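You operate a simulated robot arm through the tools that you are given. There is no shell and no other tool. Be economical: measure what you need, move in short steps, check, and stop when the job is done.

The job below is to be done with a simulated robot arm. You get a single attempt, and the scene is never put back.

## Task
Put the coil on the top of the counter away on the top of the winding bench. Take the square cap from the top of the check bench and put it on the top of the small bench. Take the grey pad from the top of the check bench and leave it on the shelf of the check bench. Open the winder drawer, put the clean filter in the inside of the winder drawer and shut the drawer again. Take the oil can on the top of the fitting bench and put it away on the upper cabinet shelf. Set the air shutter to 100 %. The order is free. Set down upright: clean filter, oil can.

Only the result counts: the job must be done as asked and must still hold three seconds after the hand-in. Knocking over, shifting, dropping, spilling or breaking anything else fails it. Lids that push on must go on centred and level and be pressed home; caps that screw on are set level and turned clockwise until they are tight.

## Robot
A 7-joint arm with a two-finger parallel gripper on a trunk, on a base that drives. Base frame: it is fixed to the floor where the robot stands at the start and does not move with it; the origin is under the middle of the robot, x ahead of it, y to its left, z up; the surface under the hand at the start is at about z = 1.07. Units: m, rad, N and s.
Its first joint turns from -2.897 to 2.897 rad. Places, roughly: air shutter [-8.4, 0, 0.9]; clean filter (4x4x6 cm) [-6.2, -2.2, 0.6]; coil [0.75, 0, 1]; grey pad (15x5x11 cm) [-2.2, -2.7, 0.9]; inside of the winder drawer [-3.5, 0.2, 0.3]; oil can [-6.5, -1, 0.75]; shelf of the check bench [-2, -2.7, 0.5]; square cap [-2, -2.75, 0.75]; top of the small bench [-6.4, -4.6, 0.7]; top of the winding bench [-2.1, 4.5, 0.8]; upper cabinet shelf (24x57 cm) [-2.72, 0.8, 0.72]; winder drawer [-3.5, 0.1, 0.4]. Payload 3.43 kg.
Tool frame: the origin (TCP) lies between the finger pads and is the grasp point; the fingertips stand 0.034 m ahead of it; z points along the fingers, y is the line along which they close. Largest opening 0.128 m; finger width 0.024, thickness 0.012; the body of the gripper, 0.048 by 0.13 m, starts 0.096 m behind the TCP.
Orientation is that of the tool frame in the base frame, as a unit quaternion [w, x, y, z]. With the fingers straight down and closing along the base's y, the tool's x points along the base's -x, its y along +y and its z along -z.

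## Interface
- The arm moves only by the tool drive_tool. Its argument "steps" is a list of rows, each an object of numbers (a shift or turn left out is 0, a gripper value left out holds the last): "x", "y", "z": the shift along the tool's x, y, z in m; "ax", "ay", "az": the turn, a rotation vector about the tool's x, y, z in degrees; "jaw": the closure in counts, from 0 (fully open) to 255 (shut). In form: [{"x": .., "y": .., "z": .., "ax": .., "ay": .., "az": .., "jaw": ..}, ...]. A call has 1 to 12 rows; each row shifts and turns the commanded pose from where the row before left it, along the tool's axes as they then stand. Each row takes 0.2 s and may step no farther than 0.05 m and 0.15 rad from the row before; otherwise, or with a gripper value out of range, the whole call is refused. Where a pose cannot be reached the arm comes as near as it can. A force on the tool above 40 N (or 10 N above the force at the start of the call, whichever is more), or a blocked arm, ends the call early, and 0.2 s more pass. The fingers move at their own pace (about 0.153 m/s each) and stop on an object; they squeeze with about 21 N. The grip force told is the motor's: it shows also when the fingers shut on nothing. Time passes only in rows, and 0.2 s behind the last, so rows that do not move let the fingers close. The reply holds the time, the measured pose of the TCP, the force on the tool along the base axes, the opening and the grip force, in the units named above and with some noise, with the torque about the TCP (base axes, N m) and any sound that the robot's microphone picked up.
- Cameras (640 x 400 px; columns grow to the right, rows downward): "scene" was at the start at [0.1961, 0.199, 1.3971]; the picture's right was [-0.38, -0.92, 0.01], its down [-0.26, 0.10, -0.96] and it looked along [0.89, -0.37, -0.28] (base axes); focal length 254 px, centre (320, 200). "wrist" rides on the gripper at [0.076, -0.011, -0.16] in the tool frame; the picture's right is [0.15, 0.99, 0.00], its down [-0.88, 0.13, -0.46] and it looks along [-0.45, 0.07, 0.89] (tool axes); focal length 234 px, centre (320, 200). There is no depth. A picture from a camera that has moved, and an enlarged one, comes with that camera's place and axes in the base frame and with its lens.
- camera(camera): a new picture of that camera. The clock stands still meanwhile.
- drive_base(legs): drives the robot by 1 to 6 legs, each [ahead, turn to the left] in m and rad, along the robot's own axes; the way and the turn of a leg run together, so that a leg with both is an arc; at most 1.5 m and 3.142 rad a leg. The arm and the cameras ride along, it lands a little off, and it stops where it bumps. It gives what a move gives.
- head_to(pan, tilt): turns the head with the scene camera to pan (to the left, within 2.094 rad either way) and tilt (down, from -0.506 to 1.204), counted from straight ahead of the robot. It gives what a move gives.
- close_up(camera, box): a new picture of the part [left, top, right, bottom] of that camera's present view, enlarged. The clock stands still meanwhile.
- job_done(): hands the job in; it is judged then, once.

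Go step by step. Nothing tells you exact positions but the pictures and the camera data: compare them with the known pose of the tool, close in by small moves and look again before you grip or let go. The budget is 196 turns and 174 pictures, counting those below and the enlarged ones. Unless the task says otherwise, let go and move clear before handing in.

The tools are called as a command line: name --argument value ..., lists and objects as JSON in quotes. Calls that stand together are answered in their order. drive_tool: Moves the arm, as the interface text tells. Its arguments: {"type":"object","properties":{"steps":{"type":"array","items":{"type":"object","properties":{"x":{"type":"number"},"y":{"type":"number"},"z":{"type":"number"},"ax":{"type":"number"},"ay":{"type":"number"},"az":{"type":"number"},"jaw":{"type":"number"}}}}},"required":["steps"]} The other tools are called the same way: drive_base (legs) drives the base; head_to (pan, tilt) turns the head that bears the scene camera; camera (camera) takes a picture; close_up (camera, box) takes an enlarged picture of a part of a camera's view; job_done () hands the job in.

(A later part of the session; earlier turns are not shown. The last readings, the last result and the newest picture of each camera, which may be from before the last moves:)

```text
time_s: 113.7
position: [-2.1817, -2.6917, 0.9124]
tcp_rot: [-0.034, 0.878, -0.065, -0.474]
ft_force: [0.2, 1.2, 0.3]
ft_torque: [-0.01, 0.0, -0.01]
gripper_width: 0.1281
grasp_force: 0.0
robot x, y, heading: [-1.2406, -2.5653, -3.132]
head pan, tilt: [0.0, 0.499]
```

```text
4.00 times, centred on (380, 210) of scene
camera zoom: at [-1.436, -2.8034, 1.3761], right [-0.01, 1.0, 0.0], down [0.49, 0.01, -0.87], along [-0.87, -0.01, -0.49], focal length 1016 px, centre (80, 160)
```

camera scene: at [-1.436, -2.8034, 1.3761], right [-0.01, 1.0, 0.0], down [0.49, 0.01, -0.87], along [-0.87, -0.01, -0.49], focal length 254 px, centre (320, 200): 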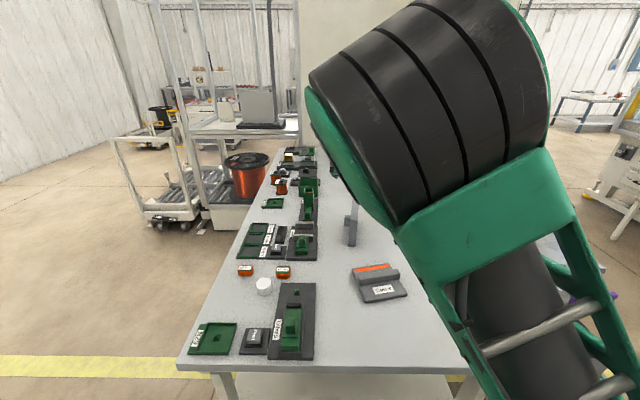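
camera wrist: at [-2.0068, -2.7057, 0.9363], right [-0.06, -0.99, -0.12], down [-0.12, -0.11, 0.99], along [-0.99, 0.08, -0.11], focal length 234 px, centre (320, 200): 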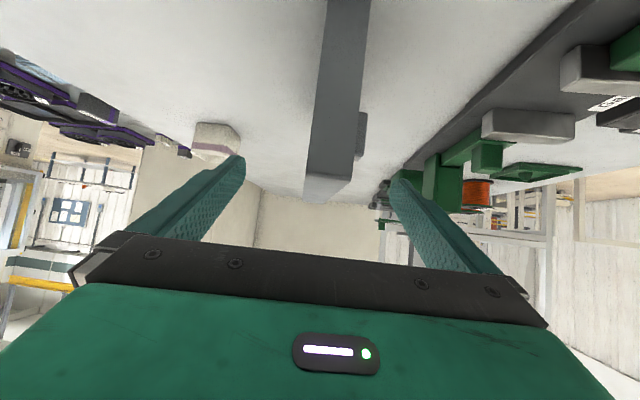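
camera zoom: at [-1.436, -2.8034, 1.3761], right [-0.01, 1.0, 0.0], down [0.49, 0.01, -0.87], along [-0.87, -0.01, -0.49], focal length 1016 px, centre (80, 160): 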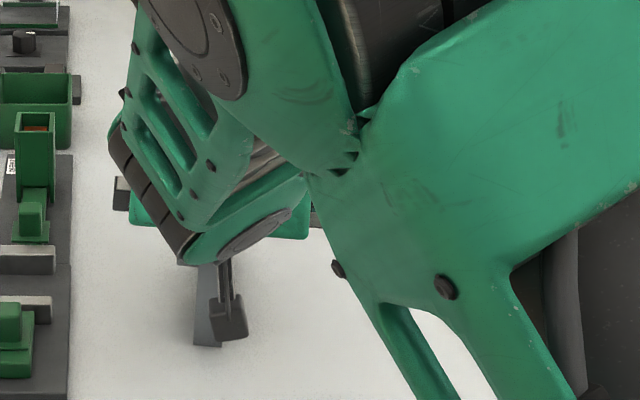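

The slab sits between the fingers and the knob's top is about 3 cm below the slab's top. I'll go 5 mm deeper and close.

drive_tool --steps '[{"x": 0.0042, "z": 0.0027, "y": 0.003}, {"jaw": 255}, {}, {}, {}, {}]'

camera --camera "wrist"

```text
time_s: 115.1
position: [-2.1824, -2.6931, 0.9075]
tcp_rot: [-0.034, 0.877, -0.064, -0.474]
ft_force: [0.4, -0.3, 0.0]
ft_torque: [0.02, 0.02, -0.01]
gripper_width: 0.0215
grasp_force: 20.4
robot x, y, heading: [-1.2383, -2.567, -3.135]
head pan, tilt: [0.0, 0.499]
```

```text
134 pictures are left
camera wrist: at [-2.0074, -2.7078, 0.9317], right [-0.06, -0.99, -0.12], down [-0.12, -0.11, 0.99], along [-0.99, 0.08, -0.11], focal length 234 px, centre (320, 200)
```

wrist: 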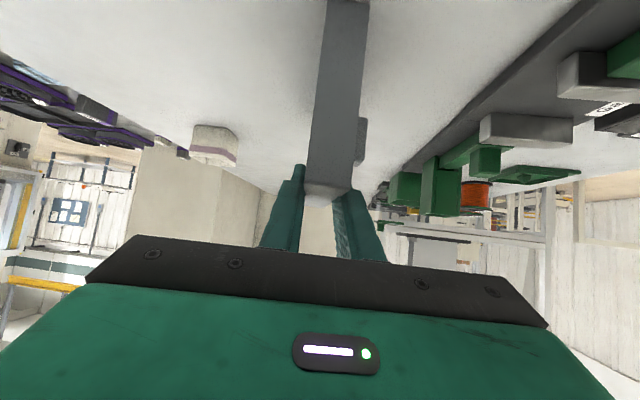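

drive_tool --steps '[{"x": -0.017, "z": -0.011}, {"x": -0.017, "z": -0.011}, {"x": -0.04, "z": -0.026}, {}]'

camera --camera "wrist"

```text
time_s: 116.1
position: [-2.1844, -2.6931, 0.998]
tcp_rot: [-0.034, 0.877, -0.063, -0.474]
ft_force: [-0.5, -0.1, 0.0]
ft_torque: [-0.01, -0.01, 0.0]
gripper_width: 0.0217
grasp_force: 21.1
robot x, y, heading: [-1.2401, -2.5644, -3.135]
head pan, tilt: [0.0, 0.499]
```

```text
133 pictures are left
camera wrist: at [-2.0092, -2.708, 1.0213], right [-0.06, -0.99, -0.12], down [-0.12, -0.11, 0.99], along [-0.99, 0.08, -0.11], focal length 234 px, centre (320, 200)
```

wrist: 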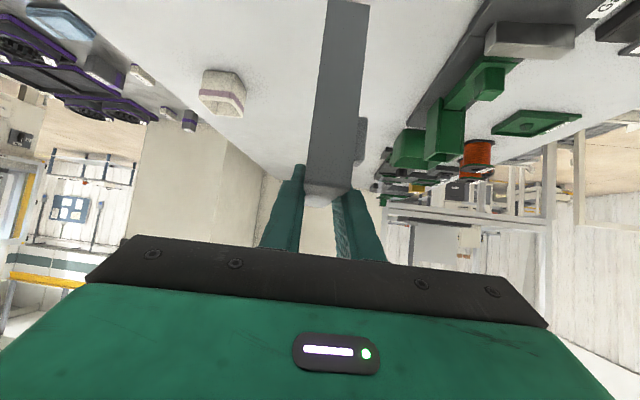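

The pad is held and light. I'll raise it a bit more, back the base straight out past the bench edge, and look again.

drive_tool --steps '[{"x": -0.04, "z": -0.026}, {}]'

drive_base --legs '[[-0.66, 0]]'

camera --camera "scene"

camera --camera "wrist"

```text
time_s: 116.7
position: [-2.1836, -2.6925, 1.0457]
tcp_rot: [-0.034, 0.877, -0.064, -0.475]
ft_force: [-0.6, -0.4, -0.7]
ft_torque: [0.02, -0.01, 0.03]
gripper_width: 0.0217
grasp_force: 21.4
robot x, y, heading: [-1.2398, -2.5642, -3.131]
head pan, tilt: [0.0, 0.499]
```

```text
time_s: 120.4
position: [-1.5224, -2.6899, 1.0459]
tcp_rot: [-0.033, 0.878, -0.061, -0.474]
ft_force: [-0.9, -0.1, -0.9]
ft_torque: [0.02, -0.01, 0.02]
gripper_width: 0.0215
grasp_force: 20.9
robot x, y, heading: [-0.5766, -2.5564, -3.127]
head pan, tilt: [0.0, 0.499]
```

```text
132 pictures are left
camera scene: at [-0.7714, -2.7953, 1.3761], right [-0.02, 1.0, 0.0], down [0.49, 0.01, -0.87], along [-0.87, -0.02, -0.49], focal length 254 px, centre (320, 200)
```

scene: 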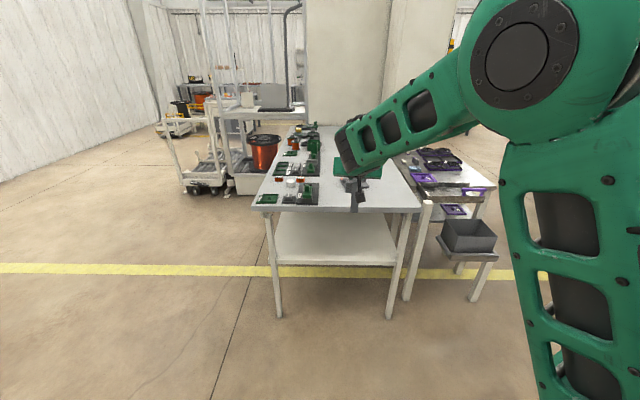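

```text
131 pictures are left
camera wrist: at [-1.3456, -2.7032, 1.0689], right [-0.06, -0.99, -0.12], down [-0.12, -0.11, 0.99], along [-0.99, 0.07, -0.11], focal length 234 px, centre (320, 200)
```

wrist: 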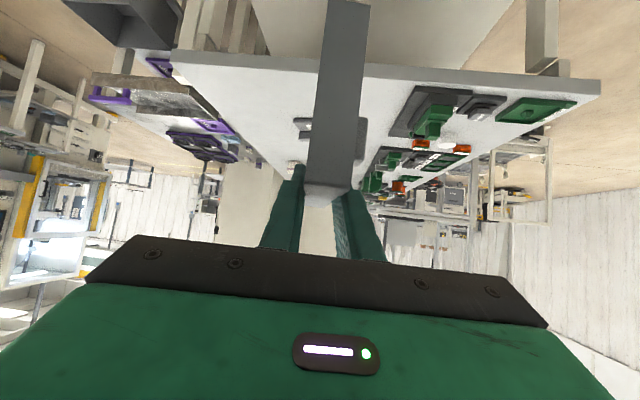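

The pad is clear of the bench. I'll lower it to shelf height in front of the bench end.

drive_tool --steps '[{"x": 0.0381, "z": 0.0248}, {"x": 0.0381, "z": 0.0248}, {"x": 0.0381, "z": 0.0248}, {"x": 0.0381, "z": 0.0248}, {"x": 0.0381, "z": 0.0248}, {"x": 0.0381, "z": 0.0248}, {"x": 0.0381, "z": 0.0248}, {"x": 0.0381, "z": 0.0248}, {"x": 0.0301, "z": 0.0198}, {}]'

camera --camera "scene"

camera --camera "wrist"

```text
time_s: 122.6
position: [-1.512, -2.6911, 0.6576]
tcp_rot: [-0.031, 0.874, -0.061, -0.48]
ft_force: [-0.4, -0.5, -0.6]
ft_torque: [0.01, 0.0, -0.04]
gripper_width: 0.0216
grasp_force: 21.2
robot x, y, heading: [-0.5761, -2.5576, -3.124]
head pan, tilt: [0.0, 0.499]
```

```text
130 pictures are left
camera scene: at [-0.7715, -2.7953, 1.376], right [-0.02, 1.0, 0.0], down [0.49, 0.01, -0.87], along [-0.87, -0.02, -0.49], focal length 254 px, centre (320, 200)
```

scene: 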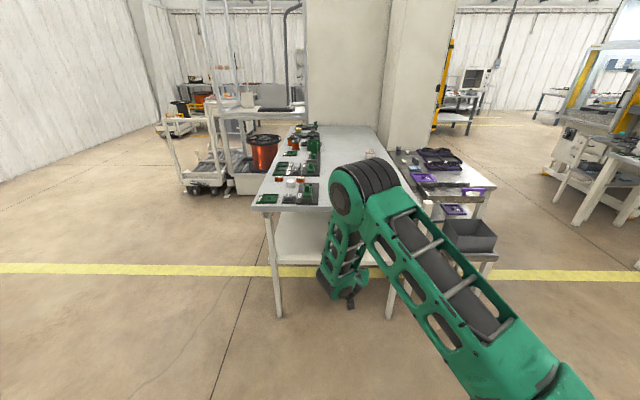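

```text
129 pictures are left
camera wrist: at [-1.3368, -2.7043, 0.6782], right [-0.06, -0.99, -0.12], down [-0.1, -0.11, 0.99], along [-0.99, 0.07, -0.1], focal length 234 px, centre (320, 200)
```

wrist: 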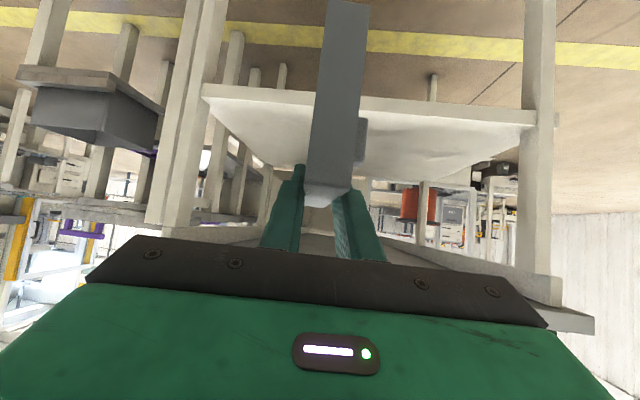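

The elbow and wrist should clear the bench edge. I'll lower a bit more so the tool passes under the table top, then drive in slowly.

drive_tool --steps '[{"x": 0.038, "z": 0.0248}, {}]'

drive_base --legs '[[0.2, 0]]'

camera --camera "wrist"

camera --camera "scene"

```text
time_s: 123.2
position: [-1.5113, -2.6913, 0.6116]
tcp_rot: [-0.031, 0.875, -0.061, -0.48]
ft_force: [0.6, 0.5, -0.4]
ft_torque: [0.01, -0.04, 0.0]
gripper_width: 0.0213
grasp_force: 20.6
robot x, y, heading: [-0.5769, -2.5568, -3.122]
head pan, tilt: [0.0, 0.499]
```

```text
time_s: 124.8
position: [-1.7111, -2.6953, 0.6116]
tcp_rot: [-0.031, 0.875, -0.06, -0.48]
ft_force: [-0.3, 0.7, -0.5]
ft_torque: [-0.01, -0.01, -0.01]
gripper_width: 0.0215
grasp_force: 20.8
robot x, y, heading: [-0.7708, -2.5612, -3.127]
head pan, tilt: [0.0, 0.499]
```

```text
128 pictures are left
camera wrist: at [-1.5365, -2.708, 0.6332], right [-0.06, -0.99, -0.12], down [-0.1, -0.11, 0.99], along [-0.99, 0.07, -0.1], focal length 234 px, centre (320, 200)
```

wrist: 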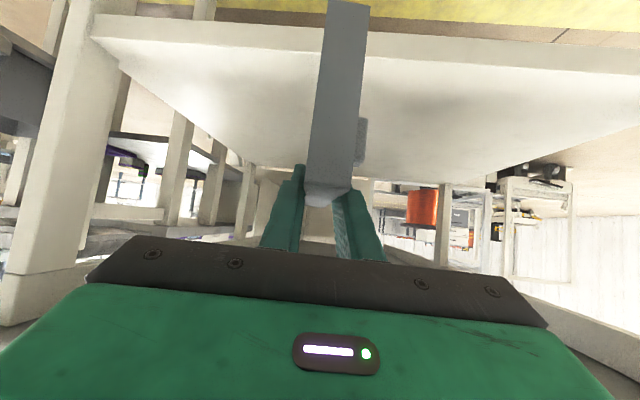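

```text
127 pictures are left
camera scene: at [-0.9714, -2.7989, 1.376], right [-0.02, 1.0, 0.0], down [0.49, 0.01, -0.87], along [-0.87, -0.02, -0.49], focal length 254 px, centre (320, 200)
```

scene: 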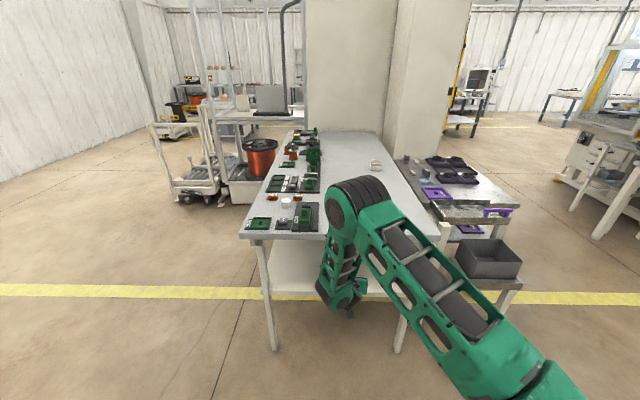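

drive_base --legs '[[0.13, 0]]'

camera --camera "wrist"

camera --camera "scene"

```text
time_s: 126.1
position: [-1.836, -2.6975, 0.6238]
tcp_rot: [-0.03, 0.871, -0.06, -0.486]
ft_force: [-0.8, 0.1, -0.4]
ft_torque: [0.01, -0.03, 0.0]
gripper_width: 0.0217
grasp_force: 20.9
robot x, y, heading: [-0.9043, -2.5599, -3.119]
head pan, tilt: [0.0, 0.499]
```

```text
126 pictures are left
camera wrist: at [-1.6608, -2.71, 0.643], right [-0.06, -0.99, -0.12], down [-0.09, -0.11, 0.99], along [-0.99, 0.07, -0.08], focal length 234 px, centre (320, 200)
```

wrist: 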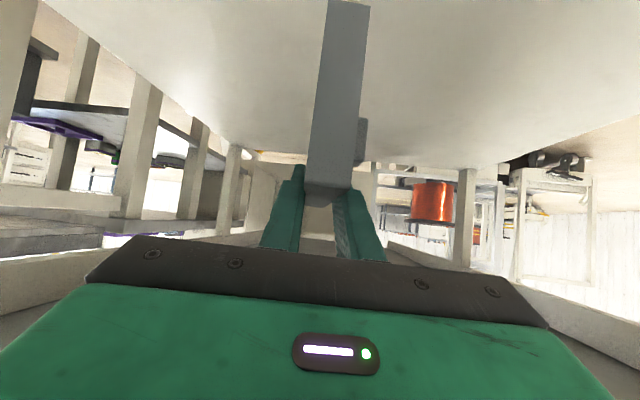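

```text
125 pictures are left
camera scene: at [-1.1035, -2.8013, 1.376], right [-0.02, 1.0, 0.0], down [0.49, 0.01, -0.87], along [-0.87, -0.02, -0.49], focal length 254 px, centre (320, 200)
```

scene: 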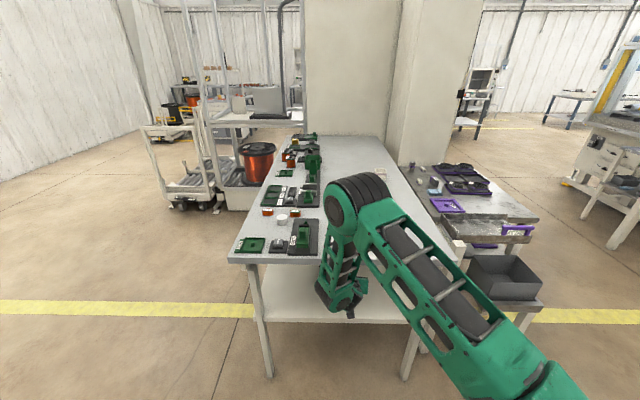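

The tool rose slightly, which suggests the forearm is touching the table edge. I'll back off 3 cm and check the pose.

drive_base --legs '[[-0.03, 0]]'

drive_tool --steps '[{}]'

close_up --camera "scene" --box '[270, 160, 430, 260]'

```text
time_s: 127.0
position: [-1.7996, -2.6972, 0.6363]
tcp_rot: [-0.031, 0.868, -0.062, -0.491]
ft_force: [-0.1, 0.2, -0.5]
ft_torque: [-0.01, -0.03, 0.0]
gripper_width: 0.0213
grasp_force: 20.7
robot x, y, heading: [-0.8787, -2.5622, -3.122]
head pan, tilt: [0.0, 0.499]
```

```text
time_s: 127.4
position: [-1.791, -2.6966, 0.6489]
tcp_rot: [-0.029, 0.866, -0.06, -0.496]
ft_force: [-0.2, 0.1, -0.5]
ft_torque: [-0.01, 0.02, 0.02]
gripper_width: 0.0214
grasp_force: 21.0
robot x, y, heading: [-0.8793, -2.5627, -3.12]
head pan, tilt: [0.0, 0.499]
```

```text
4.00 times, centred on (350, 210) of scene
camera zoom: at [-1.0738, -2.8007, 1.376], right [-0.02, 1.0, 0.0], down [0.49, 0.01, -0.87], along [-0.87, -0.02, -0.49], focal length 1016 px, centre (200, 160)
```

zoom: 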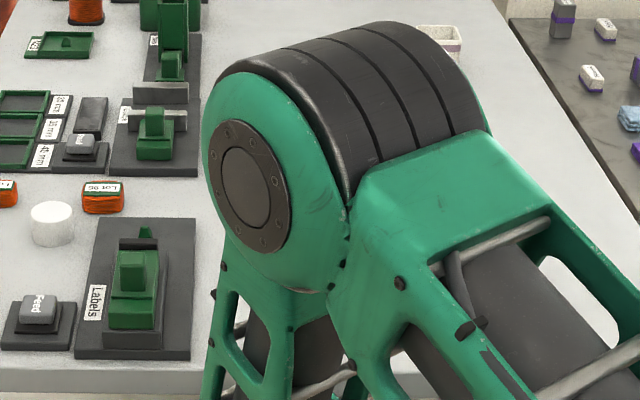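

drive_tool --steps '[{"x": 0.0165, "z": 0.011}, {}, {}]'

camera --camera "wrist"

```text
time_s: 128.2
position: [-1.7928, -2.6978, 0.6277]
tcp_rot: [-0.029, 0.865, -0.061, -0.497]
ft_force: [-0.6, 0.0, -0.9]
ft_torque: [0.02, -0.02, 0.04]
gripper_width: 0.0215
grasp_force: 21.2
robot x, y, heading: [-0.8814, -2.5652, -3.124]
head pan, tilt: [0.0, 0.499]
```

```text
123 pictures are left
camera wrist: at [-1.6167, -2.7097, 0.6421], right [-0.06, -0.99, -0.12], down [-0.07, -0.11, 0.99], along [-1.0, 0.07, -0.06], focal length 234 px, centre (320, 200)
```

wrist: 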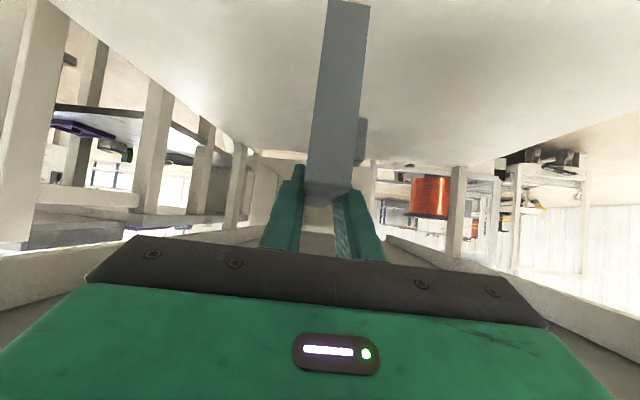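

The arm responds normally again. I'll extend it forward 4 cm with the tool and lower gently, correcting the small pitch change.

drive_tool --steps '[{"x": 0.013, "z": 0.0075}, {"x": -0.01, "z": 0.017, "y": 0.002}, {"x": -0.01, "z": 0.017, "y": 0.002, "ay": 2.5}, {}]'

```text
time_s: 129.2
position: [-1.8318, -2.6945, 0.6143]
tcp_rot: [-0.028, 0.876, -0.061, -0.478]
ft_force: [-0.4, -0.9, -0.8]
ft_torque: [0.0, -0.03, -0.01]
gripper_width: 0.0214
grasp_force: 21.0
robot x, y, heading: [-0.8755, -2.5592, -3.122]
head pan, tilt: [0.0, 0.499]
```

drive_tool --steps '[{"x": 0.0126, "z": 0.0081}, {"x": 0.0084, "z": 0.0054}, {"x": 0.0025, "z": 0.0016}, {"x": 0.0025, "z": 0.0016}, {}]'

camera --camera "wrist"

```text
time_s: 130.4
position: [-1.8326, -2.6953, 0.5816]
tcp_rot: [-0.028, 0.876, -0.062, -0.477]
ft_force: [-0.5, -0.2, -0.5]
ft_torque: [-0.01, 0.0, 0.02]
gripper_width: 0.0213
grasp_force: 20.7
robot x, y, heading: [-0.8837, -2.565, -3.122]
head pan, tilt: [0.0, 0.499]
```

```text
122 pictures are left
camera wrist: at [-1.6565, -2.7076, 0.6037], right [-0.05, -0.99, -0.11], down [-0.11, -0.11, 0.99], along [-0.99, 0.07, -0.1], focal length 234 px, centre (320, 200)
```

wrist: 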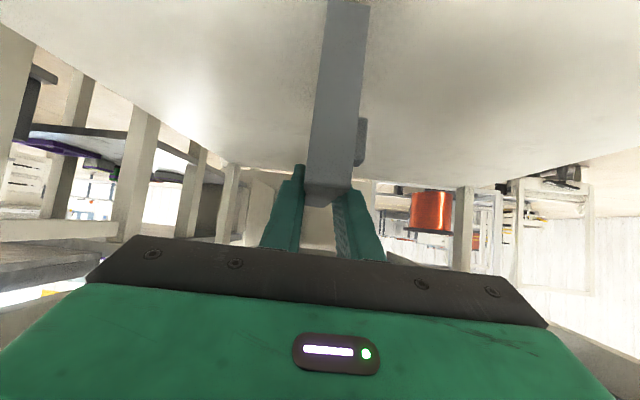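

drive_tool --steps '[{"x": 0.0025, "z": 0.0016}, {"x": 0.0025, "z": 0.0016}, {"x": 0.0025, "z": 0.0016}, {}]'

```text
time_s: 131.4
position: [-1.8311, -2.6952, 0.5743]
tcp_rot: [-0.028, 0.876, -0.061, -0.477]
ft_force: [0.0, 0.2, -1.4]
ft_torque: [-0.02, 0.0, 0.01]
gripper_width: 0.0214
grasp_force: 21.1
robot x, y, heading: [-0.8745, -2.5622, -3.125]
head pan, tilt: [0.0, 0.499]
```

drive_tool --steps '[{"x": 0.0025, "z": 0.0016}, {"x": 0.0025, "z": 0.0016}, {}]'

```text
time_s: 132.2
position: [-1.8316, -2.6956, 0.5683]
tcp_rot: [-0.027, 0.875, -0.061, -0.48]
ft_force: [-0.4, -0.9, 10.0]
ft_torque: [-0.04, -0.46, -0.03]
gripper_width: 0.0212
grasp_force: 20.8
robot x, y, heading: [-0.88, -2.5622, -3.12]
head pan, tilt: [0.0, 0.499]
```

Contact shows the pad standing on the shelf. I'll open the fingers, rise a little and check.

drive_tool --steps '[{"jaw": 0}, {}, {}, {}, {"x": -0.0126, "z": -0.0081}, {"x": -0.0084, "z": -0.0054}]'

camera --camera "wrist"

```text
time_s: 133.6
position: [-1.8316, -2.6961, 0.5933]
tcp_rot: [-0.028, 0.876, -0.061, -0.477]
ft_force: [0.0, -0.5, -0.1]
ft_torque: [0.01, 0.0, 0.0]
gripper_width: 0.1281
grasp_force: 0.1
robot x, y, heading: [-0.8776, -2.559, -3.124]
head pan, tilt: [0.0, 0.499]
```

```text
121 pictures are left
camera wrist: at [-1.6562, -2.7083, 0.6151], right [-0.05, -0.99, -0.11], down [-0.11, -0.11, 0.99], along [-0.99, 0.07, -0.1], focal length 234 px, centre (320, 200)
```

wrist: 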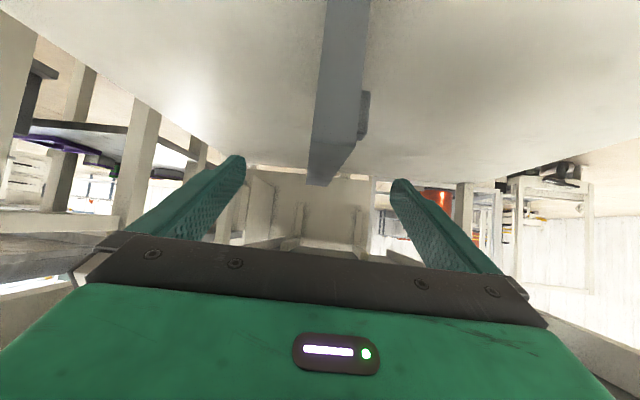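

The pad stands on the shelf. I'll back out, raise the arm and look again.

drive_base --legs '[[-0.36, 0]]'

drive_tool --steps '[{"x": -0.038, "z": -0.0248}, {"x": -0.038, "z": -0.0248}, {"x": -0.038, "z": -0.0248}, {"x": -0.038, "z": -0.0248}, {"x": -0.038, "z": -0.0248}, {"x": -0.038, "z": -0.0248}, {"x": -0.038, "z": -0.0248}, {"x": -0.038, "z": -0.0248}, {"x": -0.038, "z": -0.0248}, {"x": -0.038, "z": -0.0248}, {}]'

camera --camera "scene"

```text
time_s: 135.9
position: [-1.4684, -2.6906, 0.5919]
tcp_rot: [-0.027, 0.876, -0.06, -0.478]
ft_force: [0.3, 0.1, 0.7]
ft_torque: [-0.02, 0.03, 0.0]
gripper_width: 0.1277
grasp_force: 0.1
robot x, y, heading: [-0.5123, -2.5562, -3.124]
head pan, tilt: [0.0, 0.499]
```

```text
time_s: 138.3
position: [-1.453, -2.6847, 1.0594]
tcp_rot: [-0.028, 0.873, -0.062, -0.483]
ft_force: [0.1, -0.8, -0.1]
ft_torque: [0.02, 0.0, 0.0]
gripper_width: 0.1279
grasp_force: 0.0
robot x, y, heading: [-0.5171, -2.5562, -3.12]
head pan, tilt: [0.0, 0.499]
```

```text
120 pictures are left
camera scene: at [-0.7106, -2.7943, 1.376], right [-0.02, 1.0, 0.0], down [0.49, 0.01, -0.87], along [-0.87, -0.02, -0.49], focal length 254 px, centre (320, 200)
```

scene: 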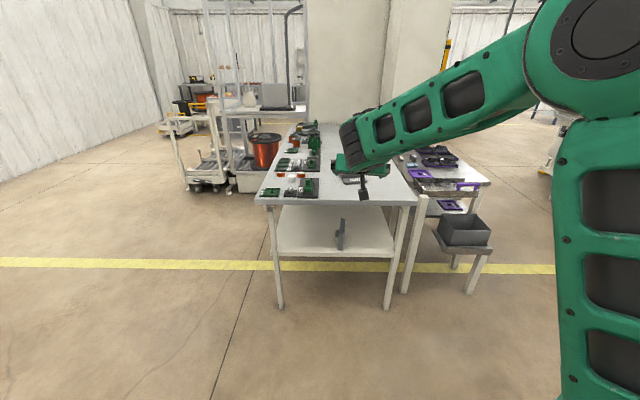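

The pad is on the shelf and the bench hasn't moved. Next I'll point the tool down again and yaw it about 71° so the fingers close across the cap's ridge.

drive_tool --steps '[{"ay": 8.3}, {"ay": 8.3}, {"ay": 8.3}, {"ay": 8.3}, {"ay": 8.3}, {"ay": 8.3}, {"ay": 8.0}, {}]'

drive_tool --steps '[{"az": 8}, {"az": 8}, {"az": 8}, {"az": 8}, {"az": 8}, {"az": 8}, {"az": 8}, {"az": 8}, {"az": 7}, {}]'

drive_base --legs '[[0.55, 0]]'

camera --camera "wrist"

camera --camera "scene"

```text
time_s: 140.1
position: [-1.4515, -2.6843, 1.0581]
tcp_rot: [0.005, 0.998, -0.066, 0.0]
ft_force: [-0.1, 0.0, -0.4]
ft_torque: [-0.03, -0.02, -0.01]
gripper_width: 0.1281
grasp_force: 0.2
robot x, y, heading: [-0.5164, -2.553, -3.127]
head pan, tilt: [0.0, 0.499]
```

```text
time_s: 142.3
position: [-1.4517, -2.6858, 1.0587]
tcp_rot: [0.005, 0.773, -0.634, 0.002]
ft_force: [0.0, 0.0, 0.0]
ft_torque: [0.01, 0.0, 0.01]
gripper_width: 0.128
grasp_force: 0.0
robot x, y, heading: [-0.5129, -2.5544, -3.12]
head pan, tilt: [0.0, 0.499]
```

```text
time_s: 145.5
position: [-2.0037, -2.7171, 1.06]
tcp_rot: [0.005, 0.779, -0.627, 0.002]
ft_force: [-0.3, -0.8, 0.3]
ft_torque: [0.03, 0.0, -0.01]
gripper_width: 0.1278
grasp_force: 0.1
robot x, y, heading: [-1.0695, -2.5659, -3.104]
head pan, tilt: [0.0, 0.499]
```

```text
119 pictures are left
camera wrist: at [-1.976, -2.7863, 1.2193], right [-0.94, -0.35, 0.01], down [-0.31, 0.84, 0.45], along [-0.16, 0.42, -0.89], focal length 234 px, centre (320, 200)
```

wrist: 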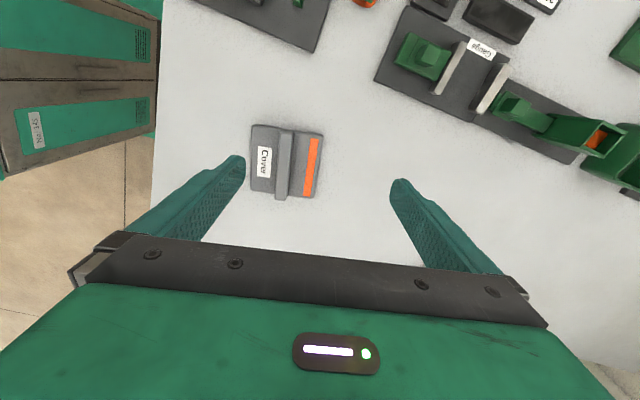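

```text
118 pictures are left
camera scene: at [-1.2596, -2.8121, 1.376], right [-0.04, 1.0, 0.0], down [0.49, 0.02, -0.87], along [-0.87, -0.03, -0.49], focal length 254 px, centre (320, 200)
```

scene: 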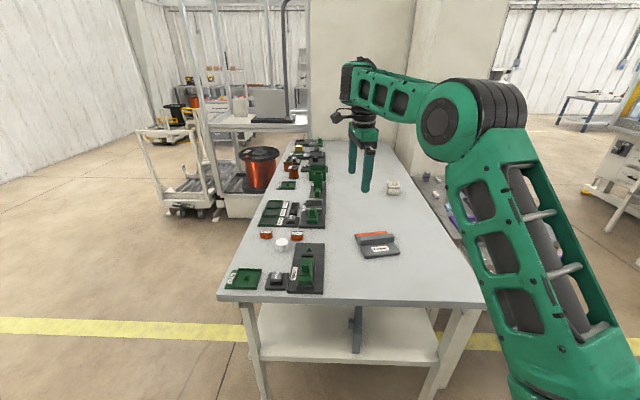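

The closing line is now square to the ridge, whose centre is at about (-1.966, -2.643). I'll move over it and go down partway.

drive_tool --steps '[{"x": -0.032, "y": -0.0265}, {"x": -0.032, "y": -0.0265}, {"z": 0.05}, {"z": 0.05}, {"z": 0.05}, {}]'

camera --camera "wrist"

close_up --camera "scene" --box '[320, 190, 448, 270]'

```text
time_s: 146.9
position: [-1.9538, -2.6424, 0.9193]
tcp_rot: [0.009, 0.779, -0.626, -0.003]
ft_force: [0.0, 0.0, -0.9]
ft_torque: [-0.02, -0.02, 0.0]
gripper_width: 0.1281
grasp_force: 0.0
robot x, y, heading: [-1.0678, -2.5681, -3.108]
head pan, tilt: [0.0, 0.499]
```

```text
117 pictures are left
camera wrist: at [-1.9253, -2.7127, 1.0791], right [-0.93, -0.35, 0.02], down [-0.31, 0.84, 0.45], along [-0.18, 0.42, -0.89], focal length 234 px, centre (320, 200)
```

wrist: 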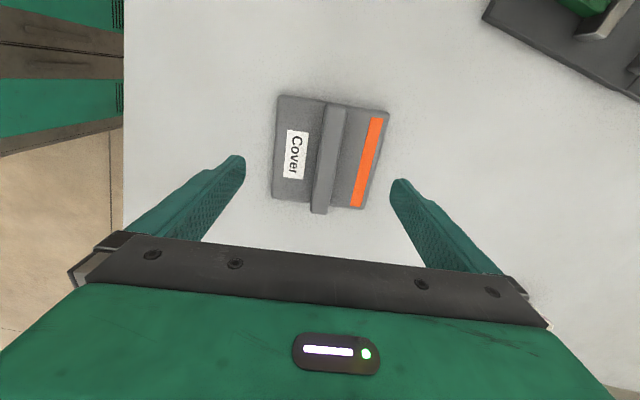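

```text
5.00 times, centred on (384, 230) of scene
camera zoom: at [-1.2595, -2.812, 1.3761], right [-0.04, 1.0, 0.0], down [0.49, 0.02, -0.87], along [-0.87, -0.03, -0.49], focal length 1271 px, centre (0, 50)
```

zoom: 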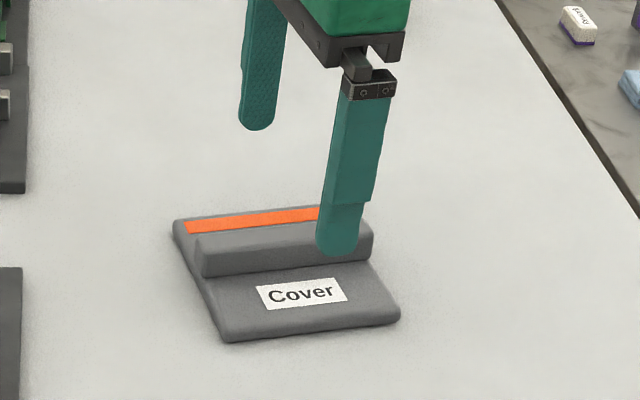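

drive_tool --steps '[{"x": -0.002, "y": 0.012, "az": -1}, {"z": 0.04}, {"z": 0.021}, {}]'

camera --camera "wrist"

close_up --camera "scene" --box '[320, 190, 448, 270]'

```text
time_s: 147.9
position: [-1.9683, -2.6429, 0.8583]
tcp_rot: [0.008, 0.785, -0.619, -0.003]
ft_force: [0.9, -0.1, 0.3]
ft_torque: [0.0, -0.01, 0.01]
gripper_width: 0.1277
grasp_force: 0.0
robot x, y, heading: [-1.0699, -2.5716, -3.103]
head pan, tilt: [0.0, 0.499]
```

```text
115 pictures are left
camera wrist: at [-1.9372, -2.7127, 1.0179], right [-0.93, -0.37, 0.02], down [-0.32, 0.83, 0.45], along [-0.18, 0.41, -0.89], focal length 234 px, centre (320, 200)
```

wrist: 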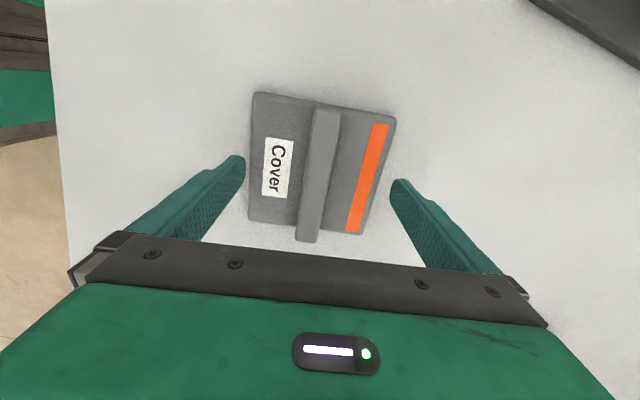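

```text
5.00 times, centred on (384, 230) of scene
camera zoom: at [-1.2596, -2.812, 1.3761], right [-0.04, 1.0, 0.0], down [0.49, 0.02, -0.87], along [-0.87, -0.03, -0.49], focal length 1271 px, centre (0, 50)
```

zoom: 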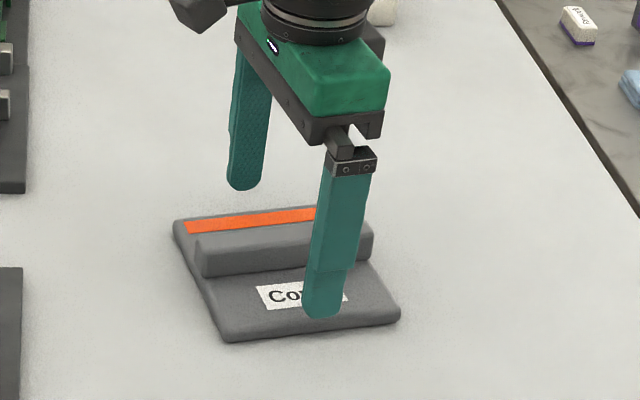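

The alignment looks good, so I'll close on the ridge.

drive_tool --steps '[{"jaw": 255}, {}, {}, {}, {}, {"z": -0.02}, {"z": -0.04}, {}]'

close_up --camera "scene" --box '[320, 190, 448, 270]'

```text
time_s: 149.7
position: [-1.9658, -2.6437, 0.9196]
tcp_rot: [0.008, 0.784, -0.62, -0.003]
ft_force: [-0.1, -0.5, -1.6]
ft_torque: [0.02, 0.01, 0.04]
gripper_width: 0.0214
grasp_force: 21.3
robot x, y, heading: [-1.0684, -2.5682, -3.106]
head pan, tilt: [0.0, 0.499]
```

```text
5.00 times, centred on (384, 230) of scene
camera zoom: at [-1.2597, -2.812, 1.376], right [-0.04, 1.0, 0.0], down [0.49, 0.02, -0.87], along [-0.87, -0.03, -0.49], focal length 1271 px, centre (0, 50)
```

zoom: 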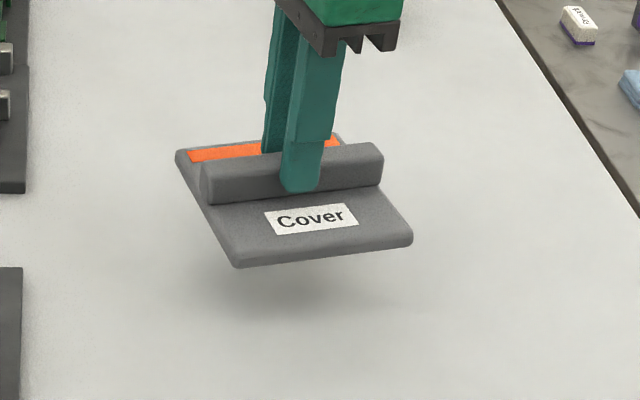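

The cap is held level. I'll raise and retract it, then drive around the south side toward the small bench.

drive_tool --steps '[{"z": -0.05}, {"z": -0.05}, {"z": -0.05}, {"z": -0.05}, {"x": 0.0113, "y": -0.048}, {"x": 0.0113, "y": -0.048}, {"x": 0.0113, "y": -0.048}, {"x": 0.0113, "y": -0.048}, {"x": 0.0113, "y": -0.048}, {}]'

drive_base --legs '[[-0.5, 0], [0, 1.196], [1.4, 0], [1.35, 0], [0, -0.9]]'

head_to --pan 0.0 --tilt 0.3

camera --camera "scene"

```text
time_s: 151.9
position: [-1.718, -2.6441, 1.1157]
tcp_rot: [0.009, 0.785, -0.62, -0.003]
ft_force: [-0.8, 0.2, -2.2]
ft_torque: [-0.04, -0.06, -0.01]
gripper_width: 0.0214
grasp_force: 20.8
robot x, y, heading: [-1.0695, -2.5691, -3.102]
head pan, tilt: [0.0, 0.499]
```

```text
time_s: 174.1
position: [-2.0476, -5.4366, 1.1147]
tcp_rot: [0.009, 0.869, -0.495, -0.001]
ft_force: [-0.5, -0.6, -1.8]
ft_torque: [-0.02, 0.01, -0.03]
gripper_width: 0.0216
grasp_force: 20.9
robot x, y, heading: [-1.4442, -5.1815, -2.806]
head pan, tilt: [0.0, 0.499]
```

```text
time_s: 174.8
position: [-2.0344, -5.4331, 1.1229]
tcp_rot: [0.014, 0.87, -0.494, -0.006]
ft_force: [0.2, 1.1, -1.9]
ft_torque: [-0.02, 0.01, -0.02]
gripper_width: 0.0217
grasp_force: 21.0
robot x, y, heading: [-1.4479, -5.1847, -2.803]
head pan, tilt: [0.0, 0.3]
```

```text
112 pictures are left
camera scene: at [-1.5572, -5.4739, 1.3944], right [-0.33, 0.94, 0.0], down [0.29, 0.1, -0.95], along [-0.9, -0.32, -0.31], focal length 254 px, centre (320, 200)
```

scene: 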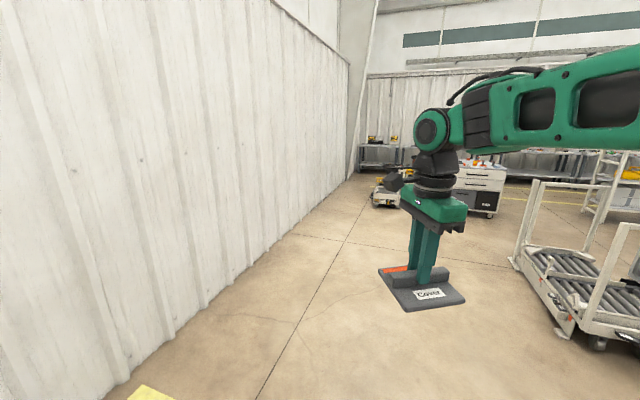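

The way west is clear along y≈-5.3, with the cart on the right at y>-4.4 and the wall at -6.85. I'll drive on 2.8 m.

drive_base --legs '[[0, -0.307], [1.4, 0], [1.4, 0]]'

camera --camera "scene"

```text
time_s: 189.6
position: [-4.8642, -5.3058, 1.1224]
tcp_rot: [0.013, 0.779, -0.627, -0.007]
ft_force: [-0.5, -0.7, -2.1]
ft_torque: [0.0, -0.01, -0.06]
gripper_width: 0.0216
grasp_force: 20.9
robot x, y, heading: [-4.224, -5.2585, -3.125]
head pan, tilt: [0.0, 0.3]
```

```text
111 pictures are left
camera scene: at [-4.425, -5.4957, 1.3944], right [-0.02, 1.0, 0.0], down [0.31, 0.01, -0.95], along [-0.95, -0.02, -0.31], focal length 254 px, centre (320, 200)
```

scene: 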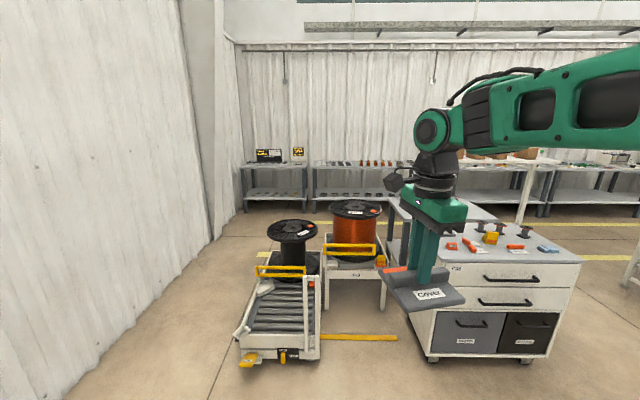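

The drawer cabinet stands at x -5.6 to -6.0, and the small bench is just behind it at x≈-6.1 to -6.6. Spool carts block the south side, so I'll look to the right for a way around the north.

head_to --pan -0.9 --tilt 0.3

camera --camera "scene"

close_up --camera "scene" --box '[0, 130, 200, 255]'

```text
time_s: 190.8
position: [-4.8518, -5.307, 1.1288]
tcp_rot: [0.017, 0.778, -0.628, -0.013]
ft_force: [0.2, 0.0, -0.6]
ft_torque: [0.02, 0.01, 0.02]
gripper_width: 0.0217
grasp_force: 20.7
robot x, y, heading: [-4.2301, -5.257, -3.121]
head pan, tilt: [-0.901, 0.3]
```

```text
110 pictures are left
camera scene: at [-4.3909, -5.422, 1.3949], right [0.77, 0.64, 0.01], down [0.2, -0.23, -0.95], along [-0.6, 0.74, -0.3], focal length 254 px, centre (320, 200)
```

scene: 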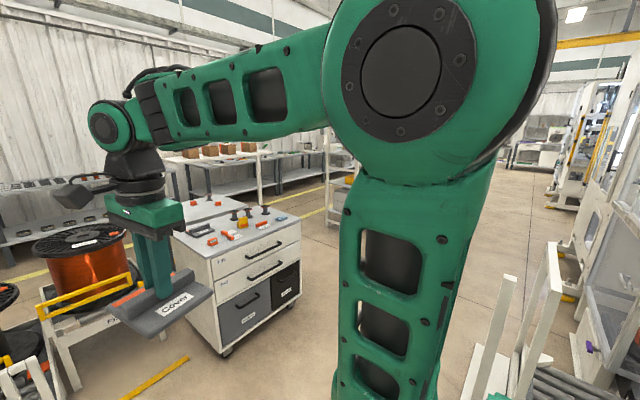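

```text
3.20 times, centred on (100, 192) of scene
camera zoom: at [-4.3909, -5.422, 1.3949], right [0.77, 0.64, 0.01], down [0.2, -0.23, -0.95], along [-0.6, 0.74, -0.3], focal length 813 px, centre (1024, 224)
```

zoom: 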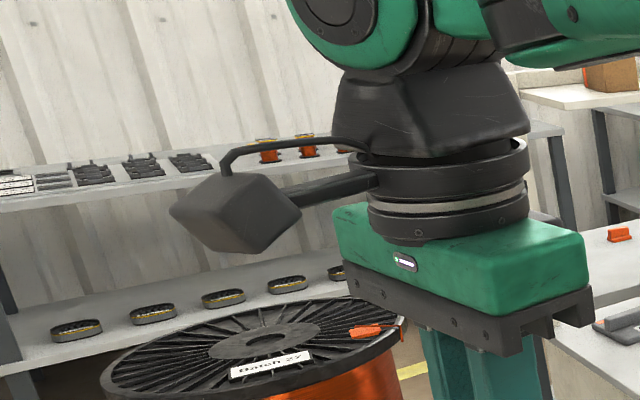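

There is a gap between the cabinet and the cart at x≈-4.95. I'll drive through it to the north and look.

drive_base --legs '[[0.7, 0], [0, -1.58], [1.3, 0]]'

head_to --pan 0.7 --tilt 0.35

camera --camera "scene"

```text
time_s: 205.3
position: [-5.0227, -3.3463, 1.1292]
tcp_rot: [-0.003, -0.108, 0.994, 0.022]
ft_force: [-0.1, -1.2, -2.1]
ft_torque: [0.01, 0.04, -0.02]
gripper_width: 0.0216
grasp_force: 21.1
robot x, y, heading: [-4.9798, -3.9725, 1.587]
head pan, tilt: [-0.901, 0.3]
```

```text
time_s: 207.0
position: [-5.0218, -3.3596, 1.1376]
tcp_rot: [-0.002, -0.109, 0.994, 0.028]
ft_force: [-0.6, 0.5, -2.0]
ft_torque: [-0.02, -0.03, 0.04]
gripper_width: 0.0217
grasp_force: 21.0
robot x, y, heading: [-4.9722, -3.9708, 1.59]
head pan, tilt: [0.7, 0.351]
```

```text
108 pictures are left
camera scene: at [-5.2694, -3.797, 1.39], right [0.75, 0.66, -0.01], down [0.23, -0.27, -0.94], along [-0.62, 0.7, -0.35], focal length 254 px, centre (320, 200)
```

scene: 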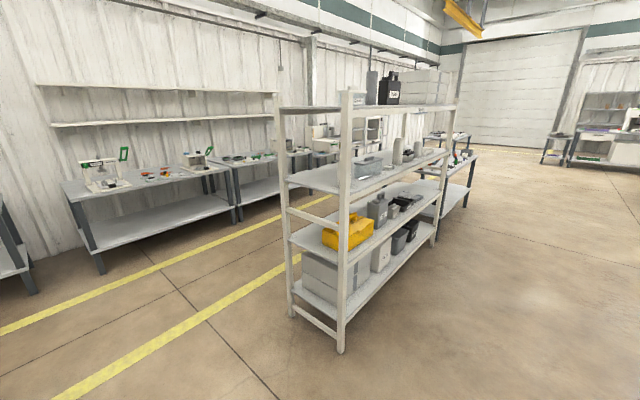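

The rack here (x≈-5.9, y -2.9 to -1.2) should hold the clean filter. I'll drive to the north side of the small bench and face south.

drive_base --legs '[[0, 1.18], [1.4, 0], [0, 1.943]]'

head_to --pan 0.0 --tilt 0.5

camera --camera "scene"

camera --camera "wrist"

```text
time_s: 222.7
position: [-6.2262, -4.0641, 1.1368]
tcp_rot: [0.027, 0.995, 0.093, 0.003]
ft_force: [0.2, -0.2, -1.8]
ft_torque: [0.02, -0.03, -0.02]
gripper_width: 0.0214
grasp_force: 20.6
robot x, y, heading: [-6.2818, -3.4489, -1.59]
head pan, tilt: [0.7, 0.351]
```

```text
time_s: 223.7
position: [-6.2277, -4.0507, 1.1444]
tcp_rot: [0.034, 0.995, 0.093, 0.003]
ft_force: [0.0, 0.3, -2.2]
ft_torque: [0.0, -0.01, 0.01]
gripper_width: 0.0216
grasp_force: 20.9
robot x, y, heading: [-6.2816, -3.4541, -1.585]
head pan, tilt: [0.0, 0.499]
```

```text
107 pictures are left
camera scene: at [-6.0492, -3.6556, 1.3761], right [-1.0, 0.01, 0.0], down [0.01, 0.49, -0.87], along [-0.01, -0.87, -0.49], focal length 254 px, centre (320, 200)
```

scene: 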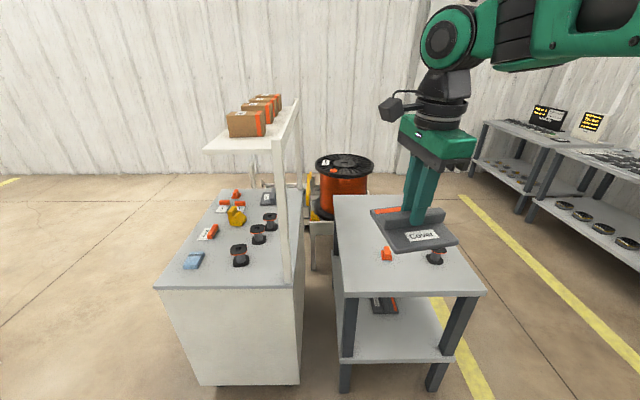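

```text
106 pictures are left
camera wrist: at [-6.1561, -4.0151, 1.302], right [0.33, -0.94, 0.07], down [-0.85, -0.26, 0.47], along [-0.42, -0.21, -0.88], focal length 234 px, centre (320, 200)
```

wrist: 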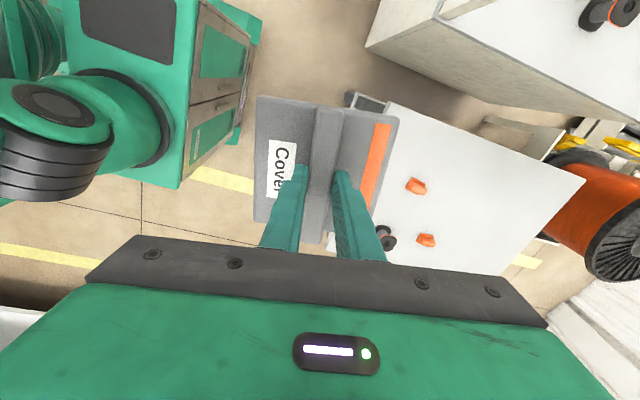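

The small bench spans x -6.10 to -6.60 and y -4.25 to -4.91, with small items at the front. The free spot is at (-6.30, -4.70), so I'll drive a bit closer, extend and level the cap.

drive_base --legs '[[0.33, 0]]'

drive_tool --steps '[{"x": -0.018, "y": 0.043}, {"x": -0.018, "y": 0.043}, {"x": -0.018, "y": 0.043, "ax": 1.9}, {"x": -0.018, "y": 0.043, "ax": 1.9}, {"x": -0.018, "y": 0.043}, {"x": -0.018, "y": 0.043}, {"x": -0.018, "y": 0.043}, {}]'

camera --camera "scene"

camera --camera "wrist"

```text
time_s: 226.0
position: [-6.2301, -4.3837, 1.144]
tcp_rot: [0.034, 0.995, 0.093, 0.003]
ft_force: [0.6, -0.3, -1.6]
ft_torque: [-0.01, -0.01, -0.01]
gripper_width: 0.0215
grasp_force: 20.9
robot x, y, heading: [-6.2828, -3.787, -1.584]
head pan, tilt: [0.0, 0.499]
```

```text
time_s: 227.8
position: [-6.296, -4.6896, 1.1657]
tcp_rot: [0.008, 0.996, 0.094, -0.001]
ft_force: [-0.1, -0.1, -1.3]
ft_torque: [-0.01, -0.03, -0.03]
gripper_width: 0.0217
grasp_force: 21.3
robot x, y, heading: [-6.2838, -3.7851, -1.582]
head pan, tilt: [0.0, 0.499]
```

```text
105 pictures are left
camera scene: at [-6.0538, -3.9888, 1.376], right [-1.0, 0.01, 0.0], down [0.01, 0.49, -0.87], along [-0.01, -0.87, -0.49], focal length 254 px, centre (320, 200)
```

scene: 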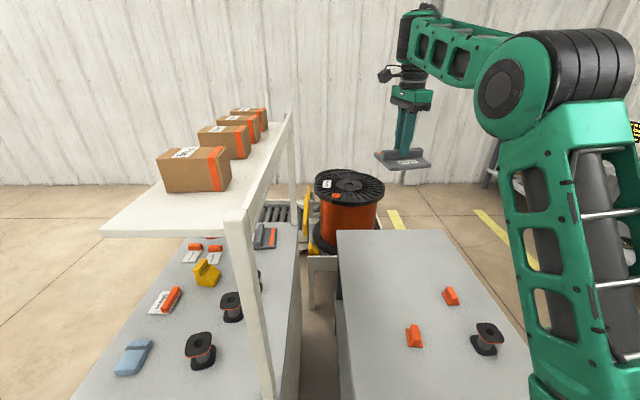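

```text
104 pictures are left
camera wrist: at [-6.2236, -4.6629, 1.3234], right [0.33, -0.94, 0.01], down [-0.84, -0.29, 0.46], along [-0.43, -0.16, -0.89], focal length 234 px, centre (320, 200)
```

wrist: 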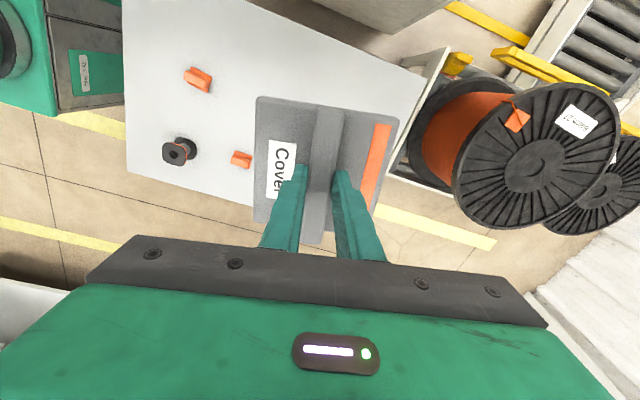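

The spot is clear below, so I'll go down to about 4 cm above.

drive_tool --steps '[{"z": 0.05}, {"z": 0.05}, {"z": 0.05}, {"z": 0.05}, {"z": 0.05}, {"z": 0.05}, {"z": 0.05}, {}]'

camera --camera "scene"

camera --camera "wrist"

```text
time_s: 229.6
position: [-6.3026, -4.6943, 0.8157]
tcp_rot: [0.006, 0.996, 0.094, -0.002]
ft_force: [0.1, -0.2, -0.9]
ft_torque: [0.02, -0.02, -0.03]
gripper_width: 0.0218
grasp_force: 21.0
robot x, y, heading: [-6.2866, -3.7823, -1.586]
head pan, tilt: [0.0, 0.499]
```

```text
103 pictures are left
camera scene: at [-6.0538, -3.9887, 1.3761], right [-1.0, 0.01, 0.0], down [0.01, 0.49, -0.87], along [-0.01, -0.87, -0.49], focal length 254 px, centre (320, 200)
```

scene: 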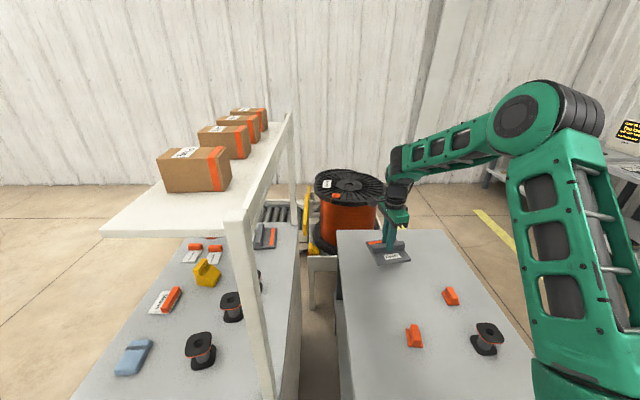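

```text
102 pictures are left
camera wrist: at [-6.2297, -4.667, 0.9741], right [0.33, -0.94, 0.01], down [-0.84, -0.29, 0.46], along [-0.43, -0.16, -0.89], focal length 234 px, centre (320, 200)
```

wrist: 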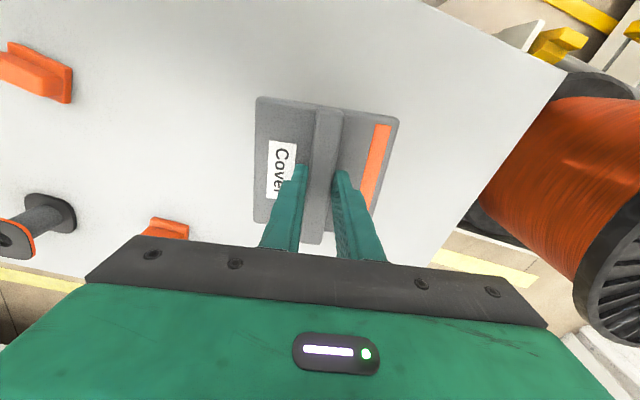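

drive_tool --steps '[{"z": 0.03}, {"z": 0.015}, {"z": 0.004}, {"z": 0.004}, {}]'

close_up --camera "scene" --box '[330, 200, 458, 280]'

```text
time_s: 230.8
position: [-6.3006, -4.6951, 0.7636]
tcp_rot: [0.008, 0.996, 0.094, -0.002]
ft_force: [0.4, 0.1, -2.0]
ft_torque: [-0.03, 0.01, -0.01]
gripper_width: 0.0217
grasp_force: 21.3
robot x, y, heading: [-6.2856, -3.782, -1.582]
head pan, tilt: [0.0, 0.499]
```

```text
5.00 times, centred on (394, 240) of scene
camera zoom: at [-6.0538, -3.9888, 1.376], right [-1.0, 0.01, 0.0], down [0.01, 0.49, -0.87], along [-0.01, -0.87, -0.49], focal length 1271 px, centre (-50, 0)
```

zoom: 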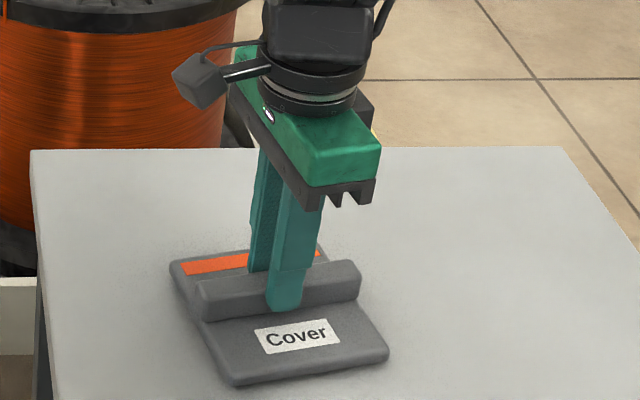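

drive_tool --steps '[{"z": 0.002}, {"z": 0.002}, {"z": 0.002}, {}]'

```text
time_s: 231.8
position: [-6.2993, -4.6944, 0.7595]
tcp_rot: [0.008, 0.996, 0.094, -0.002]
ft_force: [-3.2, -3.5, 9.9]
ft_torque: [0.09, -0.45, 0.0]
gripper_width: 0.0217
grasp_force: 21.3
robot x, y, heading: [-6.2868, -3.7842, -1.583]
head pan, tilt: [0.0, 0.499]
```

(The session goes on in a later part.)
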